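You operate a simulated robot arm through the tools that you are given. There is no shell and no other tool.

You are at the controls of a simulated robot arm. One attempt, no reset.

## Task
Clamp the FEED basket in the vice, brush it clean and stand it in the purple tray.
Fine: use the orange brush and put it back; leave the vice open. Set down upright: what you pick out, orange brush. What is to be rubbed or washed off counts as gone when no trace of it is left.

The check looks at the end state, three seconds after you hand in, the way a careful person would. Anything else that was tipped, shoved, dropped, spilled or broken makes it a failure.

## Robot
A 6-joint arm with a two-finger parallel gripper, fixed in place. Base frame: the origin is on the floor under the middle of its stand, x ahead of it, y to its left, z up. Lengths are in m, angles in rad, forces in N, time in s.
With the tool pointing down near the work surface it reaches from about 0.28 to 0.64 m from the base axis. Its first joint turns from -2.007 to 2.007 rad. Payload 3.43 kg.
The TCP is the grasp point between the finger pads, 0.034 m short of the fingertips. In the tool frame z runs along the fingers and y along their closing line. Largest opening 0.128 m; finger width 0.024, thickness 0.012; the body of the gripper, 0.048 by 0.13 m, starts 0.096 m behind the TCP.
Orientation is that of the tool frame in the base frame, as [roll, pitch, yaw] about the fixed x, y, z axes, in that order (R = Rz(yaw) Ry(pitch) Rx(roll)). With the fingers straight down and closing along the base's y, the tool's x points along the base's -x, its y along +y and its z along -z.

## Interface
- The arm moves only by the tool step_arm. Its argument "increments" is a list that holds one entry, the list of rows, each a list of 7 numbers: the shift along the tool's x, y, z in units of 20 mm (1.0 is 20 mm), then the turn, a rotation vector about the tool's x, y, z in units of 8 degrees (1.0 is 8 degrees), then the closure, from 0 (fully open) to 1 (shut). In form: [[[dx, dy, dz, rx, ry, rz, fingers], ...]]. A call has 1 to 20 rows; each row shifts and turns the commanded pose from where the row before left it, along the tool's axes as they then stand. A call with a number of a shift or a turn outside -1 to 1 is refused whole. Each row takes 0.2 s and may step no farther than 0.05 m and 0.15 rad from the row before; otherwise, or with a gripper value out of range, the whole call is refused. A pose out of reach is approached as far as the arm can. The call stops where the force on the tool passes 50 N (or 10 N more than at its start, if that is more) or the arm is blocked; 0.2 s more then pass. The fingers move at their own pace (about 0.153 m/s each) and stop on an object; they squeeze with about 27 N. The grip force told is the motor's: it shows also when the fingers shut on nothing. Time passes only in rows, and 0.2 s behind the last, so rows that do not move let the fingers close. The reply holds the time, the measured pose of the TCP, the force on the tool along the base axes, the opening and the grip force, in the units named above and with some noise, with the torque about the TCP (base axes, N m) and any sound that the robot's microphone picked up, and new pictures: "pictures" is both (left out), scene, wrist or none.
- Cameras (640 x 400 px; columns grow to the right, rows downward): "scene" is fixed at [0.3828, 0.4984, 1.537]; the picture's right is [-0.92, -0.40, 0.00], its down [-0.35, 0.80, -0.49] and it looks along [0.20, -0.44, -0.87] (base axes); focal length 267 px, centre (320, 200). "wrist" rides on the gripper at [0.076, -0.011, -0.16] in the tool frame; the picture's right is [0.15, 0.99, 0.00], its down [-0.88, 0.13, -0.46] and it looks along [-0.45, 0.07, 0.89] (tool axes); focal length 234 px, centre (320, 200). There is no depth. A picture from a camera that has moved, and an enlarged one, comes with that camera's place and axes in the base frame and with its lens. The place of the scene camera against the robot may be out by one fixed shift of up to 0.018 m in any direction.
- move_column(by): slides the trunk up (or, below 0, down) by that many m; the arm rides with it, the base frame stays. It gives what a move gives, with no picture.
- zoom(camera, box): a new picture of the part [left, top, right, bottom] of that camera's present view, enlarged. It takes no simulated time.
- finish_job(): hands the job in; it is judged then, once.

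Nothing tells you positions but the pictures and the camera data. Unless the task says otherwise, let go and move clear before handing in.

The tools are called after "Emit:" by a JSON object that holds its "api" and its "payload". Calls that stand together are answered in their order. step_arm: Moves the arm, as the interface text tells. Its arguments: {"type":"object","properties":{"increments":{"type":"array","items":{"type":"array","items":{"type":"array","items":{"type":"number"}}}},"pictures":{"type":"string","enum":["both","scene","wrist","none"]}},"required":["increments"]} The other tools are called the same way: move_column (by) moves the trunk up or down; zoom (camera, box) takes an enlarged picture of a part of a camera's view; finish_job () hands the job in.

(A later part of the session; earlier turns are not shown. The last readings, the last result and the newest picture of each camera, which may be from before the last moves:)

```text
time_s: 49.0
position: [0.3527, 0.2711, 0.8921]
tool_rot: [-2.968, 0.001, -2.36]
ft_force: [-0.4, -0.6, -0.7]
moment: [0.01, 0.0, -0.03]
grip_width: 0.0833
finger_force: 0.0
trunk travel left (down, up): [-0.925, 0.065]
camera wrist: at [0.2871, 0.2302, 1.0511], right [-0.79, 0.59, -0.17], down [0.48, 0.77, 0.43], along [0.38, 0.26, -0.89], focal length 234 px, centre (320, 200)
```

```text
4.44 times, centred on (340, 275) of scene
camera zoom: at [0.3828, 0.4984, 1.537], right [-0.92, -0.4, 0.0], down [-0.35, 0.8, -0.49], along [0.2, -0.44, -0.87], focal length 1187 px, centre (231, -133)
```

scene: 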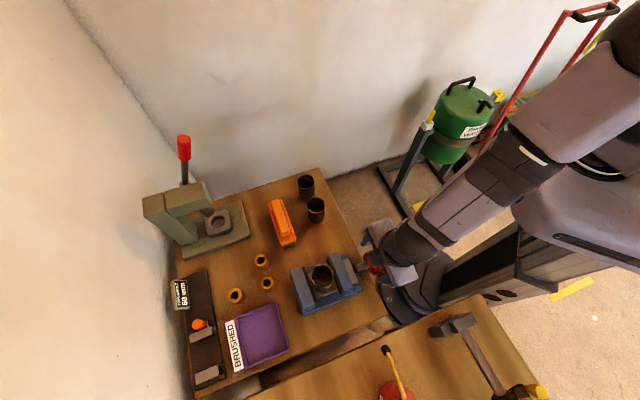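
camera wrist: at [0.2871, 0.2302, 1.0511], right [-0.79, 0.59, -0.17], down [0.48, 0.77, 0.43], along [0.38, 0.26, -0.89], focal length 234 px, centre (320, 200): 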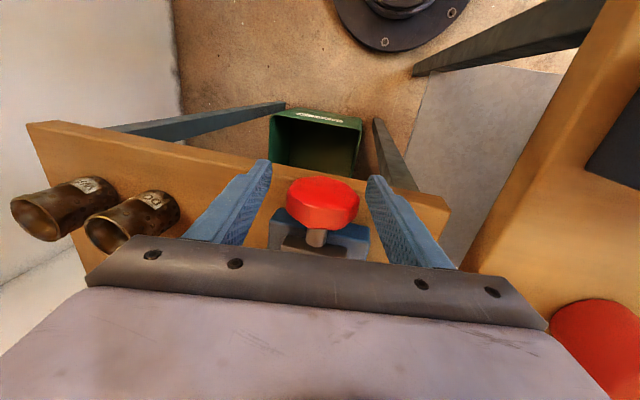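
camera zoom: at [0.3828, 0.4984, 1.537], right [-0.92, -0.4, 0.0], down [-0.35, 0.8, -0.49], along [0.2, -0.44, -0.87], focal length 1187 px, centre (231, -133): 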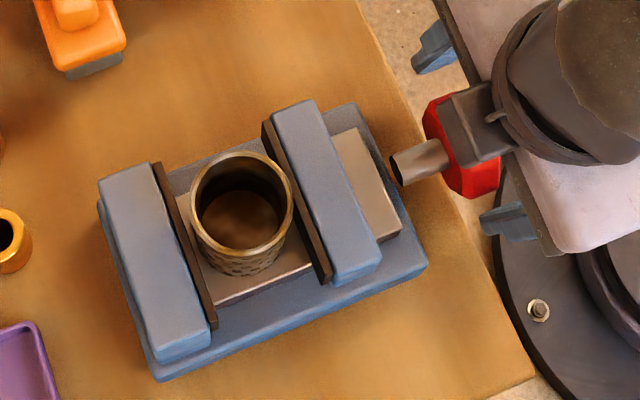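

The vice doesn't back-drive. I'll centre on the knob, grip and turn another 55°.

Emit:
{"api": "step_arm", "payload": {"increments": [[[0, 0.13, 0.15, 0, 0, 0, 0.35], [0, 0, 0, 0, 0, 0, 0.6], [0, 0, 0, 0, 0, 0, 1], [0, 0, 0, 0, 0, 0, 1], [0, 0, 0, -0.6, 0, 0, 1], [0, 0, 0, -0.7, 0, 0, 1], [0, 0, 0, -0.7, 0, 0, 1], [0, 0, 0, -0.7, 0, 0, 1], [0, 0, 0, -0.7, 0, 0, 1], [0, 0, 0, 0, 0, 0, 1]]]}}

Emit:
{"api": "zoom", "payload": {"camera": "wrist", "box": [230, 80, 410, 240]}}

Emit:
{"api": "zoom", "payload": {"camera": "scene", "box": [280, 230, 400, 320]}}

```text
time_s: 51.2
position: [0.3516, 0.2724, 0.8883]
tool_rot: [2.838, -0.003, -2.362]
ft_force: [4.4, -2.4, -1.8]
moment: [-0.51, 0.45, -0.23]
grip_width: 0.0546
finger_force: 44.7
trunk travel left (down, up): [-0.925, 0.065]
camera wrist: at [0.3392, 0.178, 1.0372], right [-0.77, 0.57, 0.3], down [0.63, 0.61, 0.47], along [0.09, 0.55, -0.83], focal length 234 px, centre (320, 200)
```

scene: 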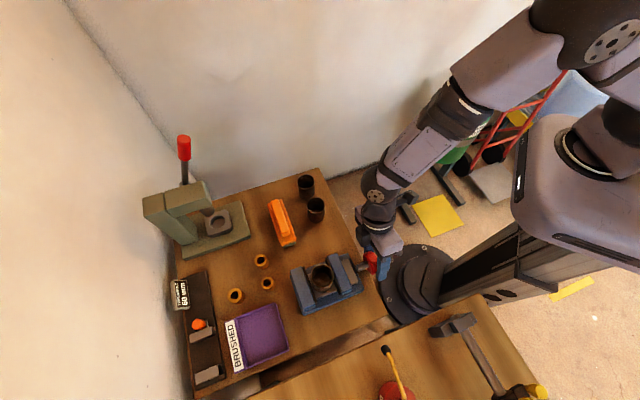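
wrist: 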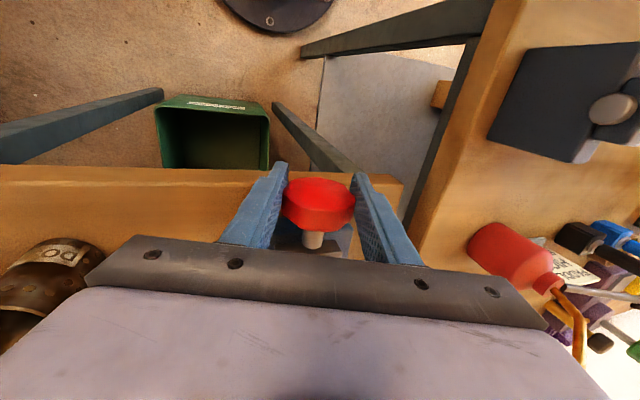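

```text
2.50 times, centred on (320, 160) of wrist
camera zoom: at [0.3392, 0.178, 1.0372], right [-0.77, 0.57, 0.3], down [0.63, 0.61, 0.47], along [0.09, 0.55, -0.83], focal length 585 px, centre (320, 300)
```

zoom: 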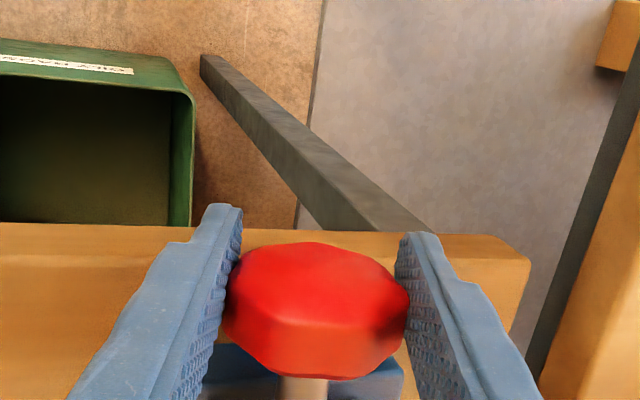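

```text
4.44 times, centred on (340, 275) of scene
camera zoom: at [0.3828, 0.4984, 1.537], right [-0.92, -0.4, 0.0], down [-0.35, 0.8, -0.49], along [0.2, -0.44, -0.87], focal length 1187 px, centre (231, -133)
```

zoom: 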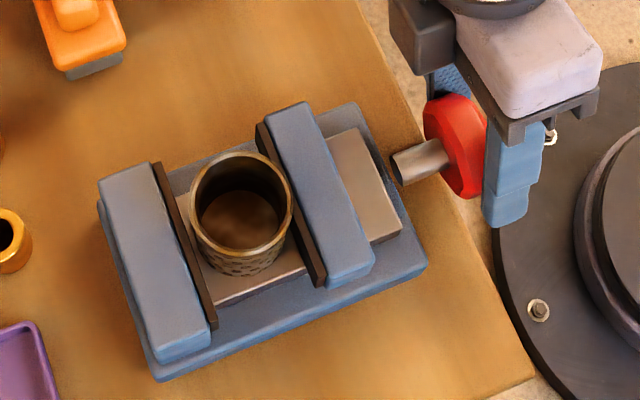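

The jaw has moved about 7 mm in total. I'll keep turning another 30°.

Emit:
{"api": "step_arm", "payload": {"increments": [[[0, 0, 0, -0.6, 0, 0, 1], [0, 0, 0, -0.7, 0, 0, 1], [0, 0, 0, -0.7, 0, 0, 1], [0, 0, 0, -0.7, 0, 0, 1], [0, 0, 0, -0.7, 0, 0, 1], [0, 0, 0, -0.4, 0, 0, 1], [0, 0, 0, 0, 0, 0, 1]]], "pictures": "both"}}

Emit:
{"api": "zoom", "payload": {"camera": "scene", "box": [280, 230, 400, 320]}}

```text
time_s: 52.8
position: [0.3525, 0.2709, 0.8869]
tool_rot: [2.312, 0.003, -2.36]
ft_force: [10.6, -16.4, -9.6]
moment: [-0.23, -0.1, -0.14]
grip_width: 0.0543
finger_force: 45.2
trunk travel left (down, up): [-0.925, 0.065]
camera wrist: at [0.3877, 0.1289, 0.9864], right [-0.57, 0.37, 0.73], down [0.8, 0.44, 0.4], along [-0.17, 0.82, -0.55], focal length 234 px, centre (320, 200)
```

scene: 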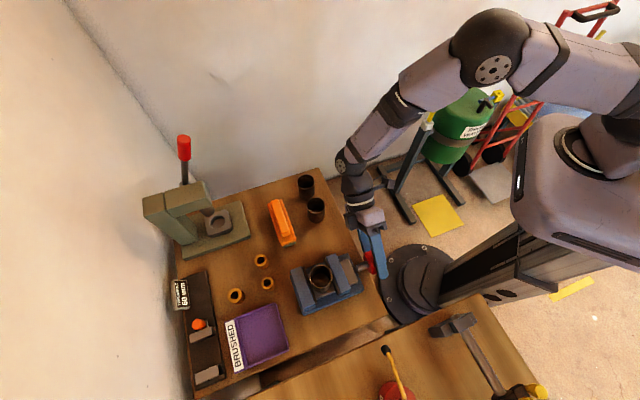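
wrist: 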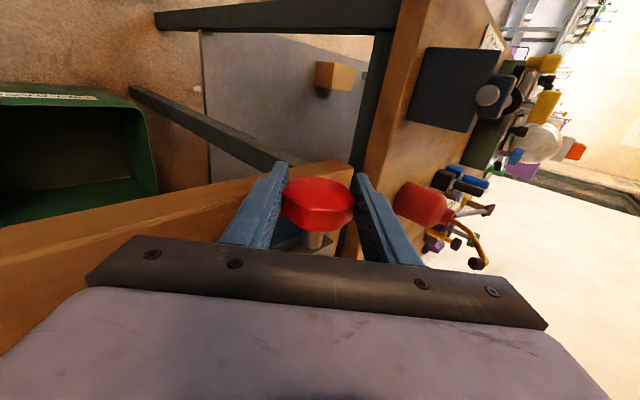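

```text
4.44 times, centred on (340, 275) of scene
camera zoom: at [0.3828, 0.4984, 1.537], right [-0.92, -0.4, 0.0], down [-0.35, 0.8, -0.49], along [0.2, -0.44, -0.87], focal length 1187 px, centre (231, -133)
```

zoom: 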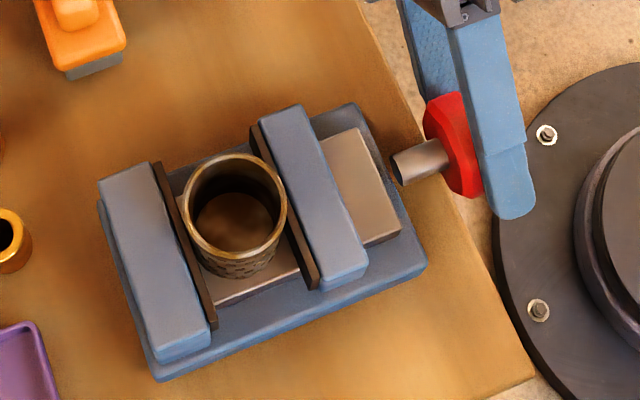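

The jaw now touches the basket and is pushing it towards the fixed jaw. I'll release, swing back 45° and regrip.

Emit:
{"api": "step_arm", "payload": {"increments": [[[0, 0, 0, 0, 0, 0, 0.5], [0, 0, 0, 0, 0, 0, 0.35], [0, 0, 0, 0.94, 0, 0, 0.35], [0, 0, 0, 0.94, 0, 0, 0.35], [0, 0, 0, 0.94, 0, 0, 0.35], [0, 0, 0, 0.94, 0, 0, 0.35], [0, 0, 0, 0.94, 0, 0, 0.35], [0, 0, 0, 0.94, 0, 0, 0.35], [0, 0, 0, 0, 0, 0, 0.35]]], "pictures": "both"}}

Emit:
{"api": "zoom", "payload": {"camera": "wrist", "box": [230, 80, 410, 240]}}

Emit:
{"api": "zoom", "payload": {"camera": "scene", "box": [280, 230, 400, 320]}}

```text
time_s: 54.8
position: [0.3501, 0.2724, 0.8895]
tool_rot: [3.098, 0.0, -2.359]
ft_force: [-0.1, -0.6, -0.1]
moment: [-0.01, 0.02, -0.02]
grip_width: 0.0831
finger_force: 0.0
trunk travel left (down, up): [-0.925, 0.065]
camera wrist: at [0.31, 0.2067, 1.0474], right [-0.8, 0.6, 0.04], down [0.55, 0.7, 0.46], along [0.25, 0.39, -0.89], focal length 234 px, centre (320, 200)
```

scene: 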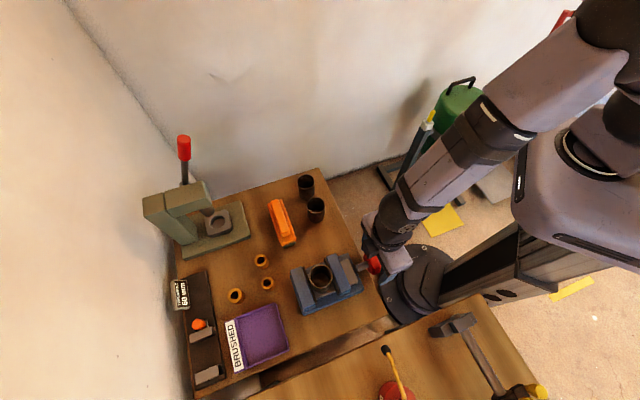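
wrist: 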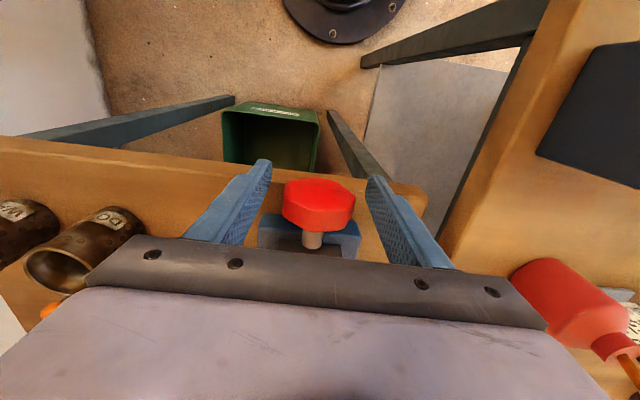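

```text
2.50 times, centred on (320, 160) of wrist
camera zoom: at [0.31, 0.2067, 1.0474], right [-0.8, 0.6, 0.04], down [0.55, 0.7, 0.46], along [0.25, 0.39, -0.89], focal length 585 px, centre (320, 300)
```

zoom: 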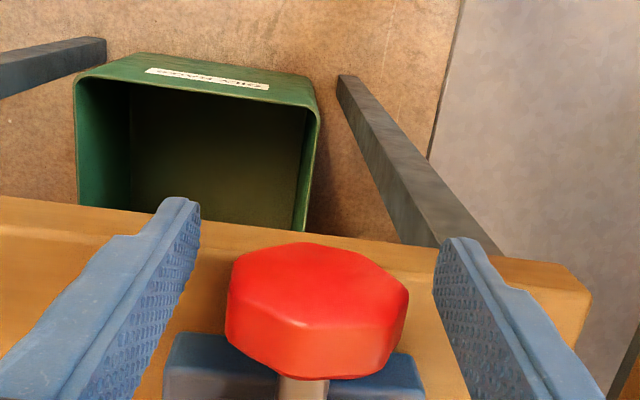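

```text
4.44 times, centred on (340, 275) of scene
camera zoom: at [0.3828, 0.4984, 1.537], right [-0.92, -0.4, 0.0], down [-0.35, 0.8, -0.49], along [0.2, -0.44, -0.87], focal length 1187 px, centre (231, -133)
```

zoom: 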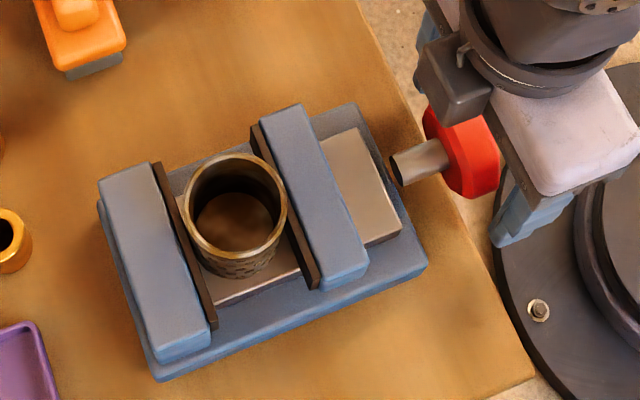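

Aligned again. I'll grip and turn on until the resistance rises.

Emit:
{"api": "step_arm", "payload": {"increments": [[[0, 0, 0, 0, 0, 0, 0.6], [0, 0, 0, 0, 0, 0, 1], [0, 0, 0, 0, 0, 0, 1], [0, 0, 0, -0.5, 0, 0, 1], [0, 0, 0, -0.5, 0, 0, 1], [0, 0, 0, -0.5, 0, 0, 1], [0, 0, 0, -0.5, 0, 0, 1], [0, 0, 0, -0.5, 0, 0, 1], [0, 0, 0, 0, 0, 0, 1]]], "pictures": "scene"}}

Emit:
{"api": "zoom", "payload": {"camera": "scene", "box": [280, 230, 400, 320]}}

```text
time_s: 56.8
position: [0.3522, 0.2707, 0.8903]
tool_rot: [2.747, 0.003, -2.359]
ft_force: [9.7, -13.3, 0.1]
moment: [-0.85, -0.27, -0.2]
grip_width: 0.0542
finger_force: 44.7
trunk travel left (down, up): [-0.925, 0.065]
```

scene: 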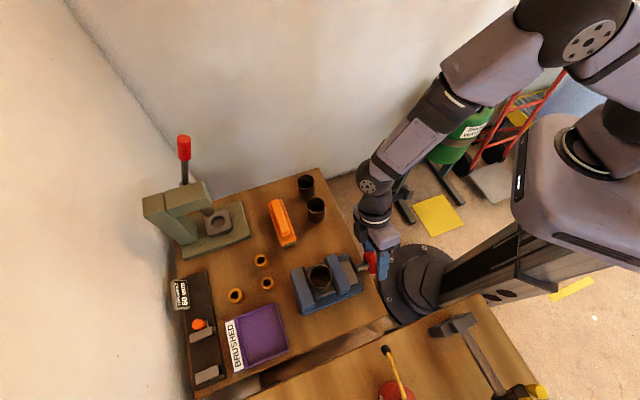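

```text
4.44 times, centred on (340, 275) of scene
camera zoom: at [0.3828, 0.4984, 1.537], right [-0.92, -0.4, 0.0], down [-0.35, 0.8, -0.49], along [0.2, -0.44, -0.87], focal length 1187 px, centre (231, -133)
```

zoom: 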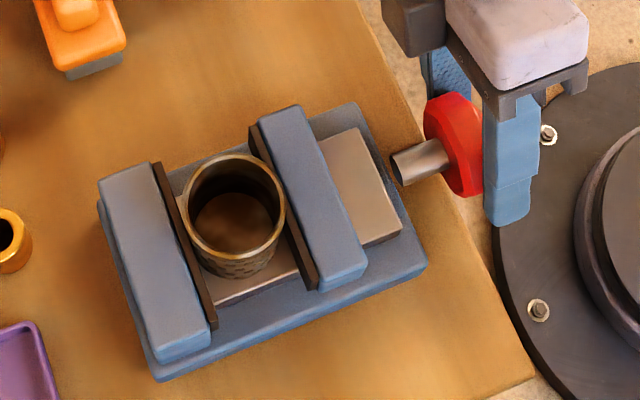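

The resisting torque has risen to about 0.8 N m. One more small turn should confirm the basket is clamped tight.

Emit:
{"api": "step_arm", "payload": {"increments": [[[0, 0, 0, -0.4, 0, 0, 1], [0, 0, 0, -0.4, 0, 0, 1], [0, 0, 0, -0.4, 0, 0, 1], [0, 0, 0, 0, 0, 0, 1]]], "pictures": "both"}}

Emit:
{"api": "zoom", "payload": {"camera": "scene", "box": [280, 230, 400, 320]}}

Emit:
{"api": "zoom", "payload": {"camera": "wrist", "box": [230, 80, 410, 240]}}

```text
time_s: 57.8
position: [0.3522, 0.2717, 0.8875]
tool_rot: [2.583, 0.0, -2.358]
ft_force: [7.1, -18.0, -4.3]
moment: [-0.91, -0.91, -0.29]
grip_width: 0.0542
finger_force: 44.8
trunk travel left (down, up): [-0.925, 0.065]
camera wrist: at [0.3651, 0.151, 1.0173], right [-0.7, 0.49, 0.53], down [0.72, 0.53, 0.46], along [-0.05, 0.69, -0.72], focal length 234 px, centre (320, 200)
```

scene: 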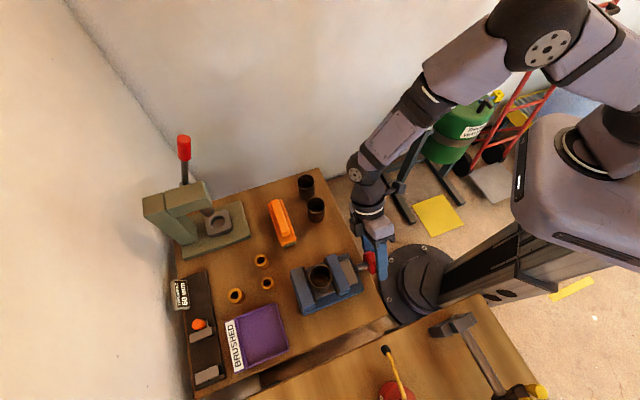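
wrist: 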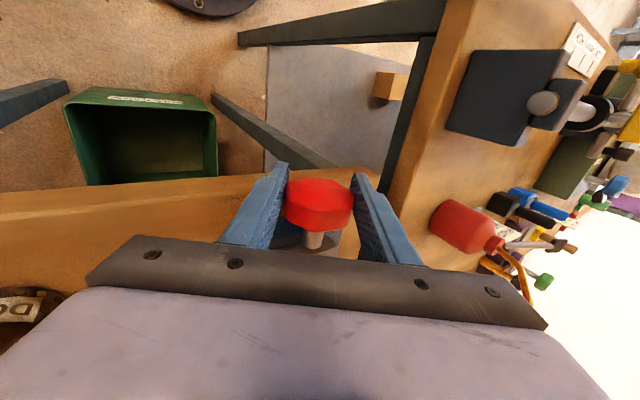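

```text
4.44 times, centred on (340, 275) of scene
camera zoom: at [0.3828, 0.4984, 1.537], right [-0.92, -0.4, 0.0], down [-0.35, 0.8, -0.49], along [0.2, -0.44, -0.87], focal length 1187 px, centre (231, -133)
```

zoom: 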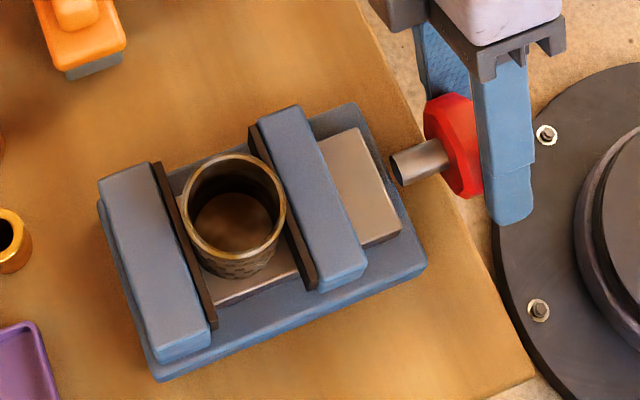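

```text
2.50 times, centred on (320, 160) of wrist
camera zoom: at [0.3651, 0.151, 1.0173], right [-0.7, 0.49, 0.53], down [0.72, 0.53, 0.46], along [-0.05, 0.69, -0.72], focal length 585 px, centre (320, 300)
```

zoom: 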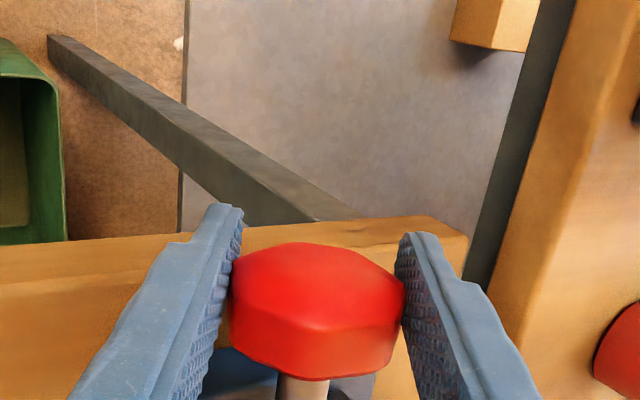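

The torque reached about 1.3 N m with no more jaw movement, so the basket is clamped. I'll release the knob, straighten up and rise.

Emit:
{"api": "step_arm", "payload": {"increments": [[[0, 0, 0, 0, 0, 0, 0.5], [0, 0, 0, 0, 0, 0, 0.3], [0, 0, 0, 0.8, 0, 0, 0.3], [0, 0, 0, 0.8, 0, 0, 0.3], [0, 0, 0, 0.8, 0, 0, 0.3], [0, 0, 0, 0.8, 0, 0, 0.3], [0, 0, 0, 0.8, 0, 0, 0.3], [0, 0, -1, 0, 0, 0, 0.3], [0, 0, -1, 0, 0, 0, 0.3], [0, 0, -1, 0, 0, 0, 0.3], [0, 0, -1, 0, 0, 0, 0.3], [0, 0, -1, 0, 0, 0, 0.3], [0, 0, -1, 0, 0, 0, 0.3], [0, 0, -1, 0, 0, 0, 0.3], [0, 0, -1, 0, 0, 0, 0.3]]], "pictures": "both"}}

Emit:
{"api": "zoom", "payload": {"camera": "scene", "box": [280, 230, 400, 320]}}

Emit:
{"api": "zoom", "payload": {"camera": "wrist", "box": [240, 80, 400, 250]}}

```text
time_s: 61.0
position: [0.3524, 0.2732, 1.0506]
tool_rot: [3.139, 0.001, -2.361]
ft_force: [-0.1, -0.8, -0.6]
moment: [0.02, 0.01, -0.05]
grip_width: 0.0893
finger_force: 0.0
trunk travel left (down, up): [-0.925, 0.065]
camera wrist: at [0.3064, 0.2115, 1.2096], right [-0.8, 0.6, 0.0], down [0.53, 0.71, 0.46], along [0.27, 0.37, -0.89], focal length 234 px, centre (320, 200)
```

scene: 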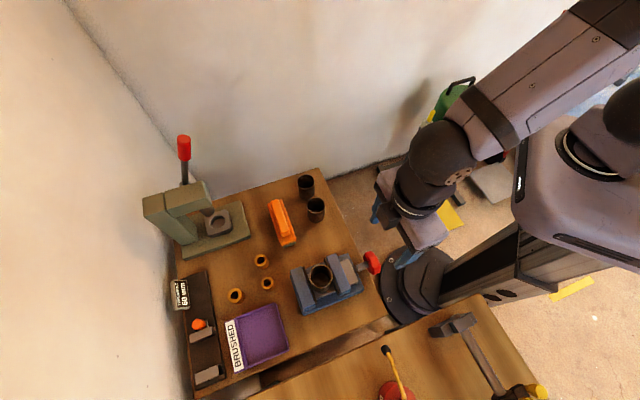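
wrist: 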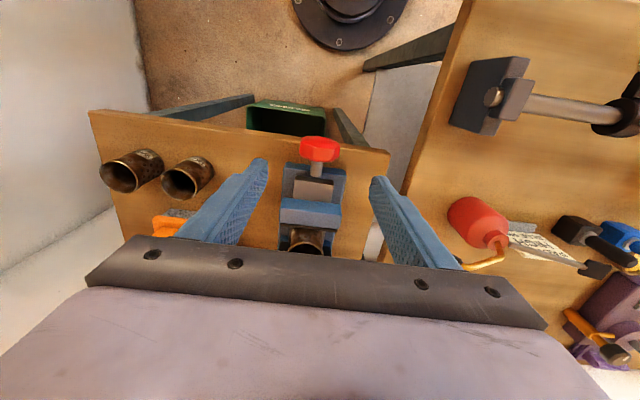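

```text
4.44 times, centred on (340, 275) of scene
camera zoom: at [0.3828, 0.4984, 1.537], right [-0.92, -0.4, 0.0], down [-0.35, 0.8, -0.49], along [0.2, -0.44, -0.87], focal length 1187 px, centre (231, -133)
```

zoom: 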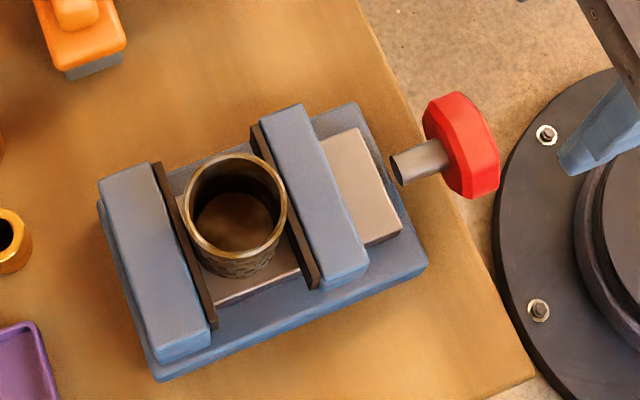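

```text
2.35 times, centred on (320, 165) of wrist
camera zoom: at [0.3064, 0.2115, 1.2096], right [-0.8, 0.6, 0.0], down [0.53, 0.71, 0.46], along [0.27, 0.37, -0.89], focal length 551 px, centre (320, 282)
```

zoom: 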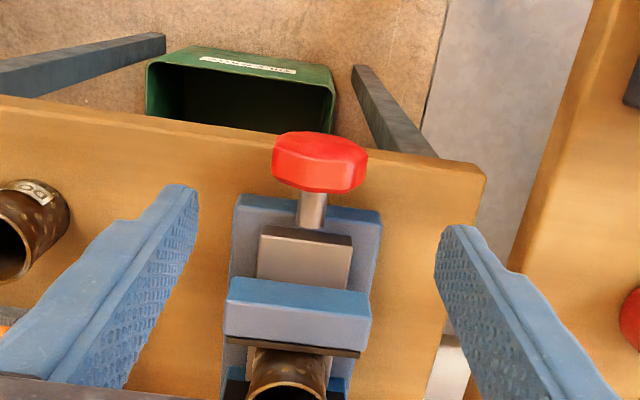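

The basket is clamped and the knob is free. Next is the orange brush, so I'll move above it and look.

Emit:
{"api": "step_arm", "payload": {"increments": [[[0, -0.95, -0.2, 0, 0, 0, 0.3], [-0.5, -0.95, -0.2, 0, 0, 0, 0.3], [-0.79, -0.95, -0.2, 0, 0, 0, 0.3], [-0.79, -0.95, 0, 0, 0, 0, 0.3], [-0.79, -0.95, 0, 0, 0, 0, 0.3], [-0.79, -0.95, 0, 0, 0, 0, 0.3], [-0.79, -0.95, 0, 0, 0, 0, 0.3], [-0.79, -0.95, 0, 0, 0, 0, 0.3], [-0.79, -0.95, 0, 0, 0, 0, 0.3], [-0.79, -0.95, 0, 0, 0, 0, 0.2]]]}}

Emit:
{"api": "zoom", "payload": {"camera": "wrist", "box": [230, 80, 410, 240]}}

```text
time_s: 63.2
position: [0.5813, 0.2326, 1.0599]
tool_rot: [3.139, -0.001, -2.355]
ft_force: [0.8, -0.1, 0.4]
moment: [0.0, 0.01, 0.01]
grip_width: 0.1026
finger_force: 0.0
trunk travel left (down, up): [-0.925, 0.065]
camera wrist: at [0.5359, 0.1718, 1.219], right [-0.8, 0.6, 0.0], down [0.53, 0.71, 0.46], along [0.27, 0.37, -0.89], focal length 234 px, centre (320, 200)
```

scene: 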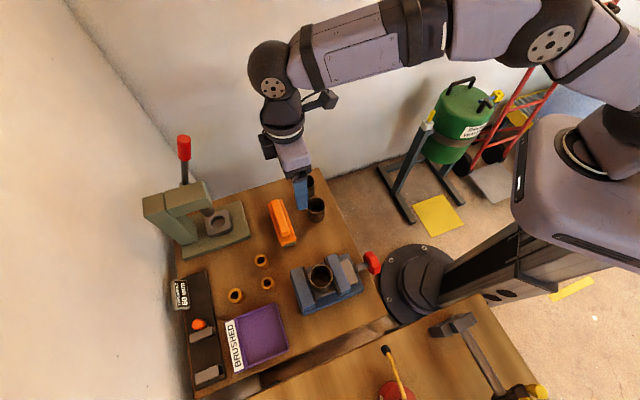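
wrist: 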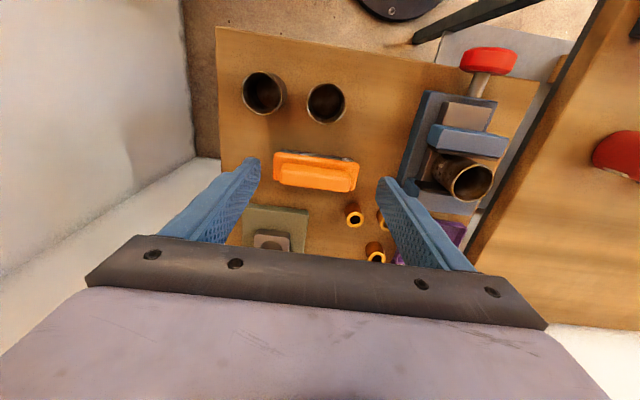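

```text
2.50 times, centred on (320, 160) of wrist
camera zoom: at [0.5359, 0.1718, 1.219], right [-0.8, 0.6, 0.0], down [0.53, 0.71, 0.46], along [0.27, 0.37, -0.89], focal length 585 px, centre (320, 300)
```

zoom: 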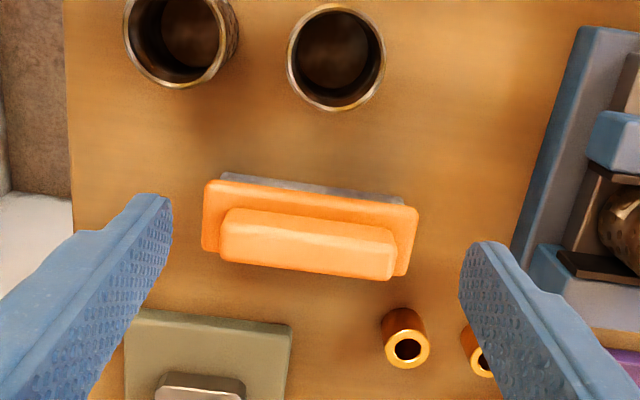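

The brush ridge centres at about (0.613, 0.267) with its top near z 0.91, at the edge of reach. I'll try to centre above it with the fingers opening along its length.

Emit:
{"api": "step_arm", "payload": {"increments": [[[-0.775, 0.03, 0.5, 0, 0, 0, 0], [-0.775, 0.03, 0.5, 0, 0, 0, 0], [-0.775, 0.03, 0.5, 0, 0, 0, 0]]]}}

Emit:
{"api": "zoom", "payload": {"camera": "wrist", "box": [220, 80, 420, 240]}}

```text
time_s: 64.0
position: [0.6017, 0.2638, 1.0304]
tool_rot: [3.139, 0.0, -2.36]
ft_force: [-0.6, 0.2, 0.5]
moment: [-0.02, 0.03, 0.01]
grip_width: 0.1279
finger_force: 0.0
out of reach, approached as far as the arm can: row 3
trunk travel left (down, up): [-0.925, 0.065]
camera wrist: at [0.5562, 0.2016, 1.1886], right [-0.8, 0.6, 0.0], down [0.53, 0.71, 0.46], along [0.27, 0.37, -0.89], focal length 234 px, centre (320, 200)
```

scene: 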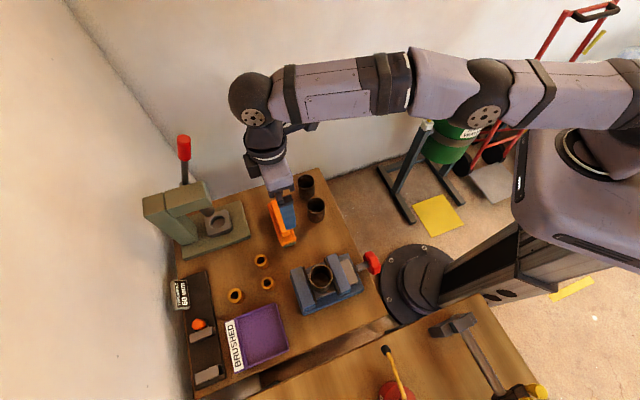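
wrist: 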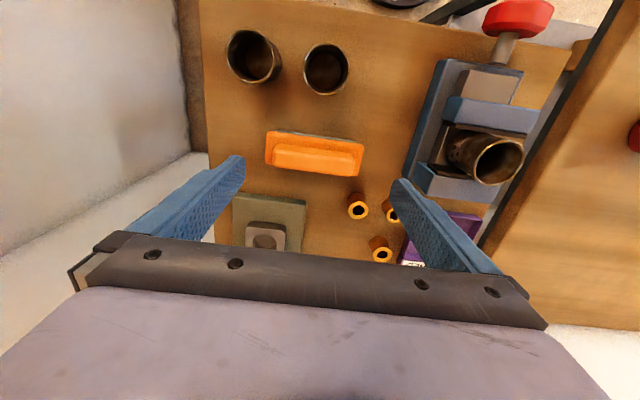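

```text
2.50 times, centred on (320, 160) of wrist
camera zoom: at [0.5562, 0.2016, 1.1886], right [-0.8, 0.6, 0.0], down [0.53, 0.71, 0.46], along [0.27, 0.37, -0.89], focal length 585 px, centre (320, 300)
```

zoom: 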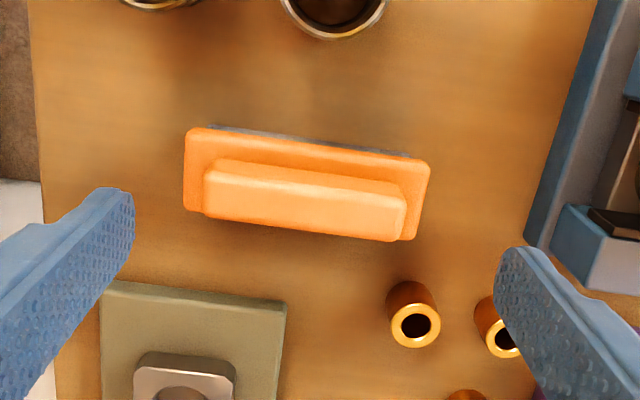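

Emit:
{"api": "zoom", "payload": {"camera": "wrist", "box": [260, 120, 370, 190]}}

```text
5.71 times, centred on (315, 155) of wrist
camera zoom: at [0.5562, 0.2016, 1.1886], right [-0.8, 0.6, 0.0], down [0.53, 0.71, 0.46], along [0.27, 0.37, -0.89], focal length 1338 px, centre (349, 457)
```

zoom: 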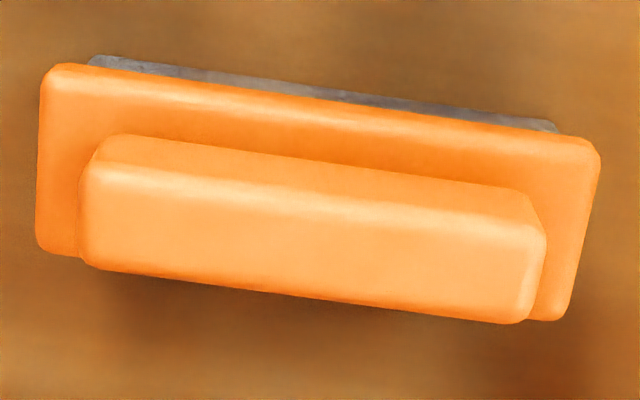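

The ridge needs slightly more reach than a vertical tool allows, so I'll tilt 16° outward and grip the ridge end to end. I'll approach to 5 cm above first.

Emit:
{"api": "step_arm", "payload": {"increments": [[[0, 0, 0, 0, -1, 0, 0], [0, 0, 0, 0, -1, 0, 0], [0.064, -0.081, 0.893, 0, 0, 0, 0], [0.064, -0.081, 0.893, 0, 0, 0, 0], [0.064, -0.081, 0.893, 0, 0, 0, 0], [0, 0, 0, 0, 0, 0, 0]]]}}

Emit:
{"api": "zoom", "payload": {"camera": "wrist", "box": [220, 100, 420, 240]}}

```text
time_s: 65.4
position: [0.6143, 0.2678, 0.9774]
tool_rot: [3.138, 0.278, -2.36]
ft_force: [-0.4, -0.7, -0.4]
moment: [0.02, -0.02, 0.0]
grip_width: 0.1282
finger_force: 0.1
trunk travel left (down, up): [-0.925, 0.065]
camera wrist: at [0.5387, 0.1772, 1.1092], right [-0.8, 0.6, -0.04], down [0.42, 0.6, 0.68], along [0.43, 0.53, -0.73], focal length 234 px, centre (320, 200)
```

scene: 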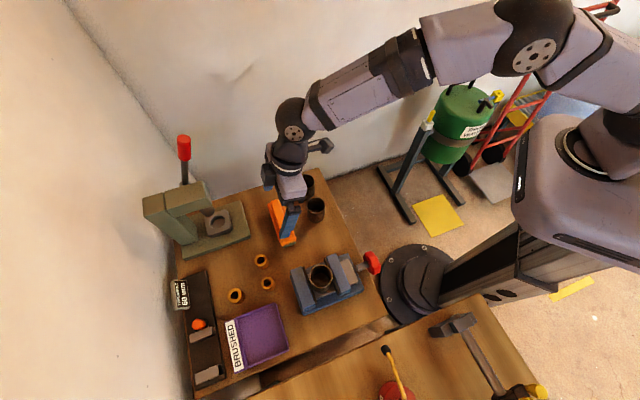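
wrist: 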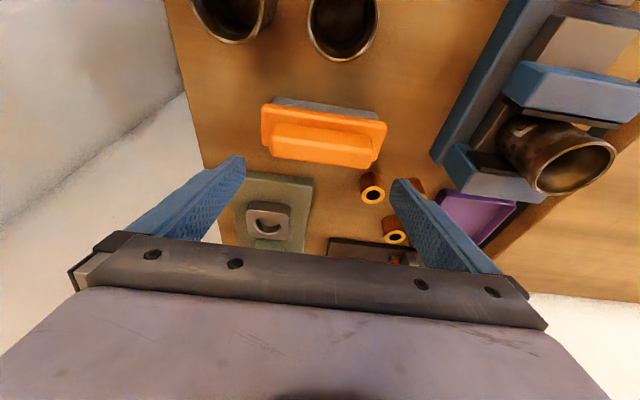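

```text
2.86 times, centred on (320, 170) of wrist
camera zoom: at [0.5387, 0.1772, 1.1092], right [-0.8, 0.6, -0.04], down [0.42, 0.6, 0.68], along [0.43, 0.53, -0.73], focal length 669 px, centre (320, 286)
```

zoom: 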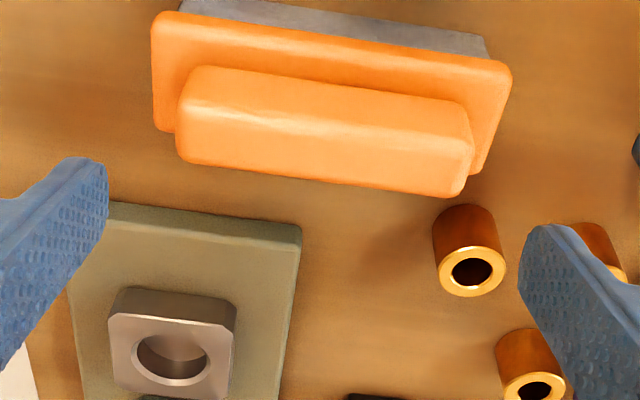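

The position agrees: ridge centre r ≈ 0.627, t ≈ -0.245, top ≈ 0.908. I'll descend so the fingertips stop just above the brush plate.

Emit:
{"api": "step_arm", "payload": {"increments": [[[0.164, 0, 0.733, 0, 0, 0, 0], [0.164, 0, 0.733, 0, 0, 0, 0], [0.164, 0, 0.733, 0, 0, 0, 0], [0.164, 0, 0.733, 0, 0, 0, 0], [0, 0, 0, 0, 0, 0, 0]]]}}

Emit:
{"api": "zoom", "payload": {"camera": "wrist", "box": [200, 100, 440, 250]}}

Emit:
{"api": "zoom", "payload": {"camera": "scene", "box": [240, 180, 340, 260]}}

```text
time_s: 66.6
position: [0.6166, 0.2706, 0.9217]
tool_rot: [-3.141, 0.288, -2.36]
ft_force: [1.6, 0.6, 19.7]
moment: [0.06, 0.05, 0.0]
grip_width: 0.1278
finger_force: 0.1
trunk travel left (down, up): [-0.925, 0.065]
camera wrist: at [0.5417, 0.18, 1.0525], right [-0.8, 0.6, -0.04], down [0.41, 0.6, 0.69], along [0.44, 0.53, -0.72], focal length 234 px, centre (320, 200)
```

scene: 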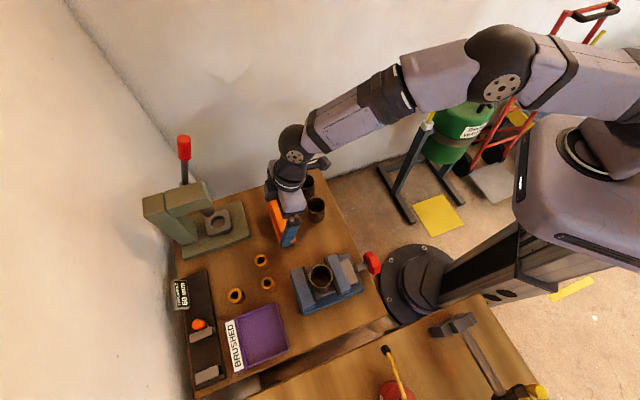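
wrist: 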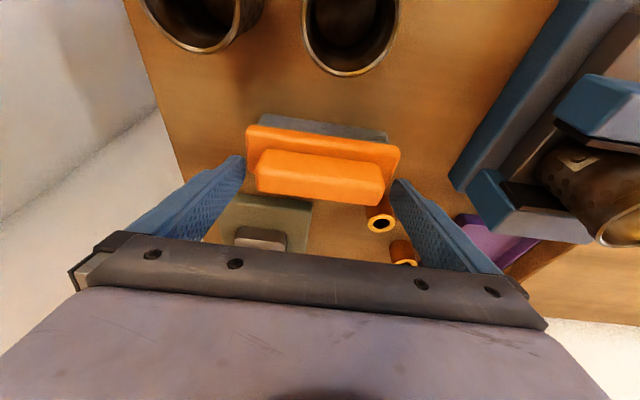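

```text
2.67 times, centred on (320, 175) of wrist
camera zoom: at [0.5417, 0.18, 1.0525], right [-0.8, 0.6, -0.04], down [0.41, 0.6, 0.69], along [0.44, 0.53, -0.72], focal length 624 px, centre (320, 267)
```

zoom: 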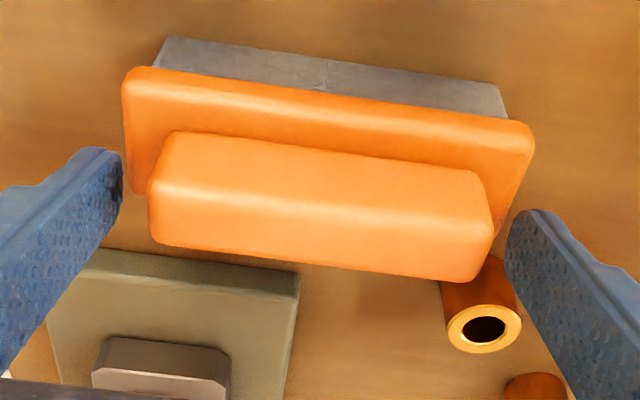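

```text
5.00 times, centred on (290, 220) of scene
camera zoom: at [0.3828, 0.4984, 1.537], right [-0.92, -0.4, 0.0], down [-0.35, 0.8, -0.49], along [0.2, -0.44, -0.87], focal length 1335 px, centre (470, 100)
```

zoom: 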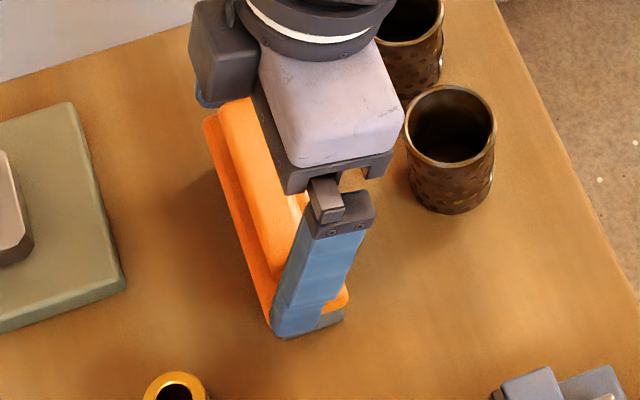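

The fingertips just touched the brush plate at about 20 N. I'll back off 4 mm and close on the ridge ends.

Emit:
{"api": "step_arm", "payload": {"increments": [[[-0.05, 0, -0.2, 0, 0, 0, 0], [0, 0, 0, 0, 0, 0, 0.1], [0, 0, 0, 0, 0, 0, 0.2], [0, 0, 0, 0, 0, 0, 0.5], [0, 0, 0, 0, 0, 0, 1], [0, 0, 0, 0, 0, 0, 1]]], "pictures": "wrist"}}

Emit:
{"api": "zoom", "payload": {"camera": "wrist", "box": [200, 100, 440, 250]}}

```text
time_s: 68.0
position: [0.6146, 0.2692, 0.9218]
tool_rot: [3.139, 0.281, -2.359]
ft_force: [-0.1, -1.0, 13.7]
moment: [-0.44, -0.22, 0.06]
grip_width: 0.0991
finger_force: 27.1
trunk travel left (down, up): [-0.925, 0.065]
camera wrist: at [0.5403, 0.1793, 1.0536], right [-0.8, 0.6, -0.04], down [0.42, 0.6, 0.68], along [0.43, 0.53, -0.73], focal length 234 px, centre (320, 200)
```

wrist: 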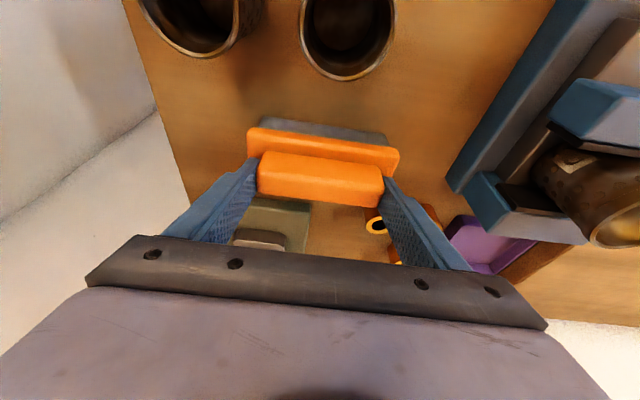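

```text
2.67 times, centred on (320, 175) of wrist
camera zoom: at [0.5403, 0.1793, 1.0536], right [-0.8, 0.6, -0.04], down [0.42, 0.6, 0.68], along [0.43, 0.53, -0.73], focal length 624 px, centre (320, 267)
```

zoom: 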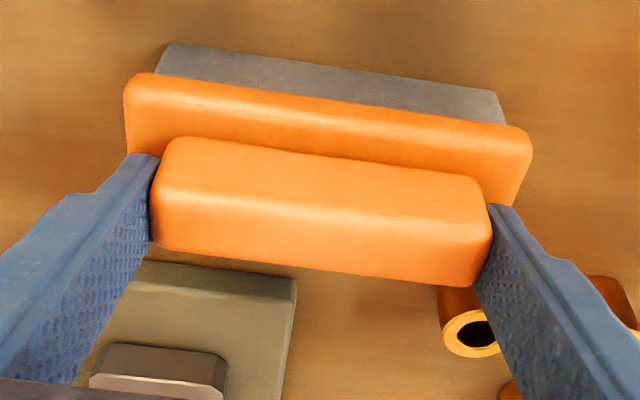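

Gripped at 99 mm on the ridge. I'll lift gently and check that it follows.

Emit:
{"api": "step_arm", "payload": {"increments": [[[-0.07, 0, -0.25, 0, 0, 0, 1], [-0.07, 0, -0.25, 0, 0, 0, 1], [-0.07, 0, -0.25, 0, 0, 0, 1], [0, 0, 0, 0, 0, 0, 1]]], "pictures": "wrist"}}

Emit:
{"api": "zoom", "payload": {"camera": "wrist", "box": [200, 100, 440, 250]}}

```text
time_s: 69.0
position: [0.6139, 0.2692, 0.9373]
tool_rot: [3.139, 0.277, -2.36]
ft_force: [0.6, 0.3, -1.4]
moment: [0.0, -0.01, -0.01]
grip_width: 0.0994
finger_force: 26.8
trunk travel left (down, up): [-0.925, 0.065]
camera wrist: at [0.5406, 0.1795, 1.0688], right [-0.8, 0.6, -0.04], down [0.42, 0.6, 0.68], along [0.43, 0.53, -0.73], focal length 234 px, centre (320, 200)
```

wrist: 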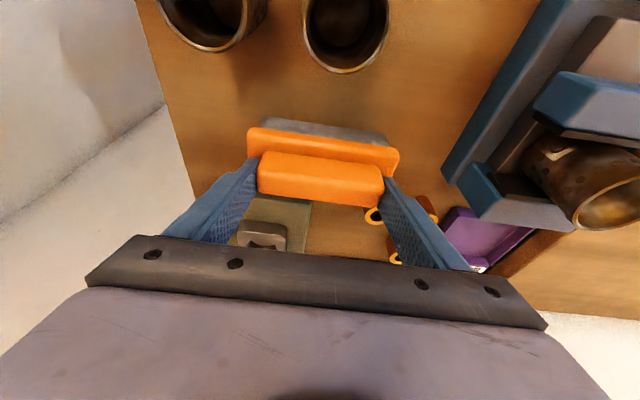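

```text
2.67 times, centred on (320, 175) of wrist
camera zoom: at [0.5406, 0.1795, 1.0688], right [-0.8, 0.6, -0.04], down [0.42, 0.6, 0.68], along [0.43, 0.53, -0.73], focal length 624 px, centre (320, 267)
```

zoom: 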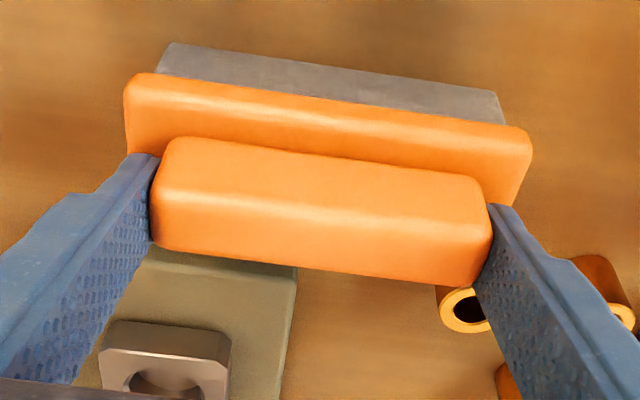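

The brush is held firmly. I'll raise it and carry it over the clamped basket.

Emit:
{"api": "step_arm", "payload": {"increments": [[[-0.275, 0, -0.96, 0, 0, 0, 1], [-0.275, 0, -0.96, 0, 0, 0, 1], [-0.275, 0, -0.96, 0, 0, 0, 1], [-0.275, 0, -0.96, 0, 0, 0, 1], [-0.275, 0, -0.96, 0, 0, 0, 1], [-0.275, 0, -0.96, 0, 0, 0, 1], [-0.275, 0, -0.96, 0, 0, 0, 1], [0, 0.95, 0, 0, 0, 0, 1], [0, 0.95, 0, 0, 0, 0, 1], [0, 0.95, 0, 0, 0, 0, 1], [0, 0.95, 0, 0, 0, 0, 1], [0, 0.95, 0, 0, 0, 0, 1], [0, 0.95, 0, 0, 0, 0, 1], [0, 0.95, 0, 0, 0, 0, 1], [0, 0.95, 0, 0, 0, 0, 1], [0, 0.95, 0, 0, 0, 0, 1], [0, 0.95, 0, 0, 0, 0, 1]]]}}

Emit:
{"api": "zoom", "payload": {"camera": "wrist", "box": [200, 60, 440, 250]}}

Emit:
{"api": "zoom", "payload": {"camera": "scene", "box": [260, 200, 400, 320]}}

```text
time_s: 72.6
position: [0.4815, 0.4025, 1.0771]
tool_rot: [3.139, 0.279, -2.36]
ft_force: [-1.0, -0.5, -1.0]
moment: [-0.02, 0.02, -0.03]
grip_width: 0.0994
finger_force: 27.0
trunk travel left (down, up): [-0.925, 0.065]
camera wrist: at [0.4077, 0.3134, 1.2085], right [-0.8, 0.6, -0.04], down [0.42, 0.6, 0.68], along [0.43, 0.53, -0.73], focal length 234 px, centre (320, 200)
```

scene: 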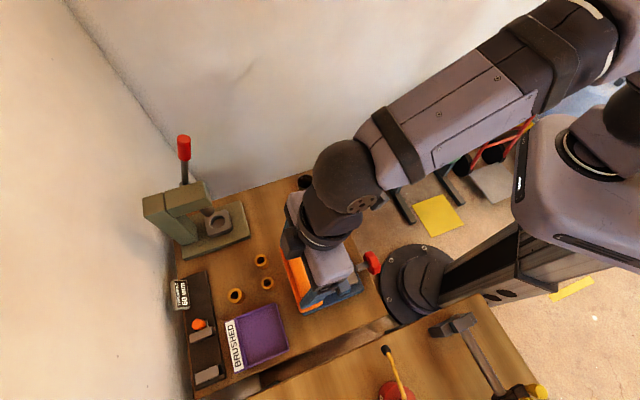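
wrist: 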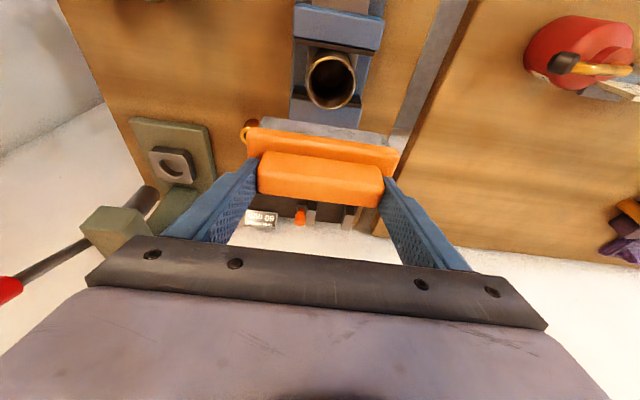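

```text
2.11 times, centred on (320, 155) of wrist
camera zoom: at [0.4077, 0.3134, 1.2085], right [-0.8, 0.6, -0.04], down [0.42, 0.6, 0.68], along [0.43, 0.53, -0.73], focal length 493 px, centre (320, 295)
```

zoom: 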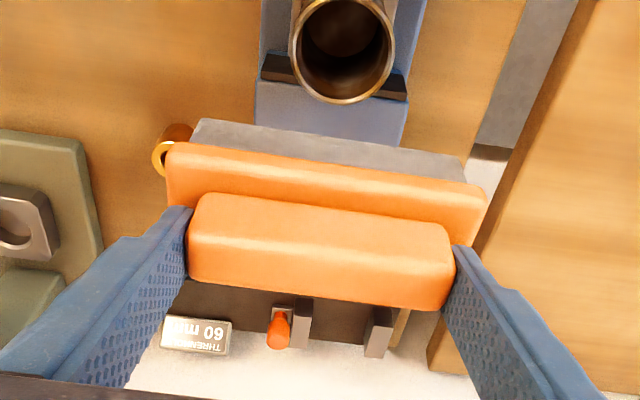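

```text
3.33 times, centred on (330, 260) of scene
camera zoom: at [0.3828, 0.4984, 1.537], right [-0.92, -0.4, 0.0], down [-0.35, 0.8, -0.49], along [0.2, -0.44, -0.87], focal length 890 px, centre (287, 0)
```

zoom: 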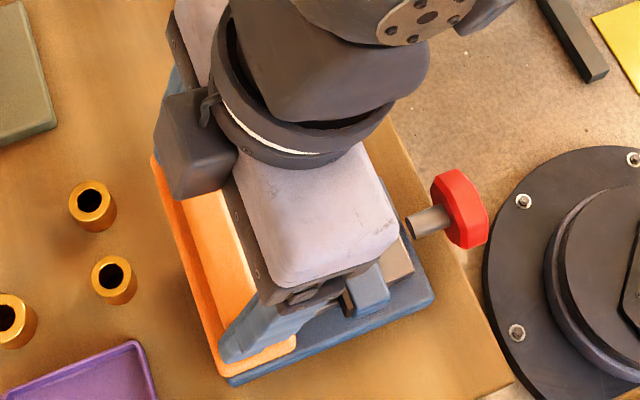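

The brush is over the outer side of the vice, and the basket rim is centred at r 0.586, t -0.054. I'll bring the brush above the basket and creep down to contact.

Emit:
{"api": "step_arm", "payload": {"increments": [[[0.808, 0.07, 0.462, 0, 0, 0, 1], [0.808, 0, 0.462, 0, 0, 0, 1], [0.808, 0, 0.462, 0, 0, 0, 1], [0, 0, 0, 0, 0, 0, 1]]], "pictures": "scene"}}

Emit:
{"api": "step_arm", "payload": {"increments": [[[0.028, 0, 0.096, 0, 0, 0, 1], [0.028, 0, 0.096, 0, 0, 0, 1], [0, 0, 0, 0, 0, 0, 1]]], "pictures": "none"}}

Emit:
{"api": "step_arm", "payload": {"increments": [[[0.028, 0, 0.096, 0, 0, 0, 1], [0.028, 0, 0.096, 0, 0, 0, 1], [0, 0, 0, 0, 0, 0, 1]]], "pictures": "none"}}

```text
time_s: 73.6
position: [0.4521, 0.3762, 1.0379]
tool_rot: [3.139, 0.285, -2.359]
ft_force: [0.5, 2.0, 6.8]
moment: [0.03, -0.01, 0.02]
grip_width: 0.0994
finger_force: 27.5
trunk travel left (down, up): [-0.925, 0.065]
```

scene: 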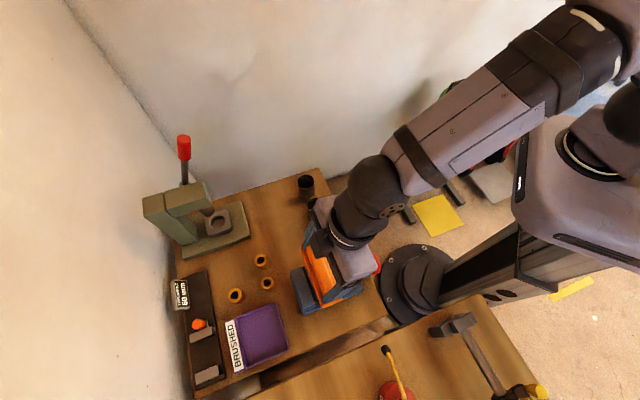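

```text
time_s: 74.4
position: [0.4526, 0.375, 1.0381]
tool_rot: [3.139, 0.29, -2.361]
ft_force: [1.3, -1.8, 31.6]
moment: [-0.49, 0.12, 0.01]
grip_width: 0.0994
finger_force: 26.7
trunk travel left (down, up): [-0.925, 0.065]
```

```text
time_s: 75.2
position: [0.4518, 0.3759, 1.0375]
tool_rot: [3.14, 0.294, -2.36]
ft_force: [-1.7, -2.9, 43.5]
moment: [-0.87, 0.46, 0.01]
grip_width: 0.0991
finger_force: 26.8
trunk travel left (down, up): [-0.925, 0.065]
```

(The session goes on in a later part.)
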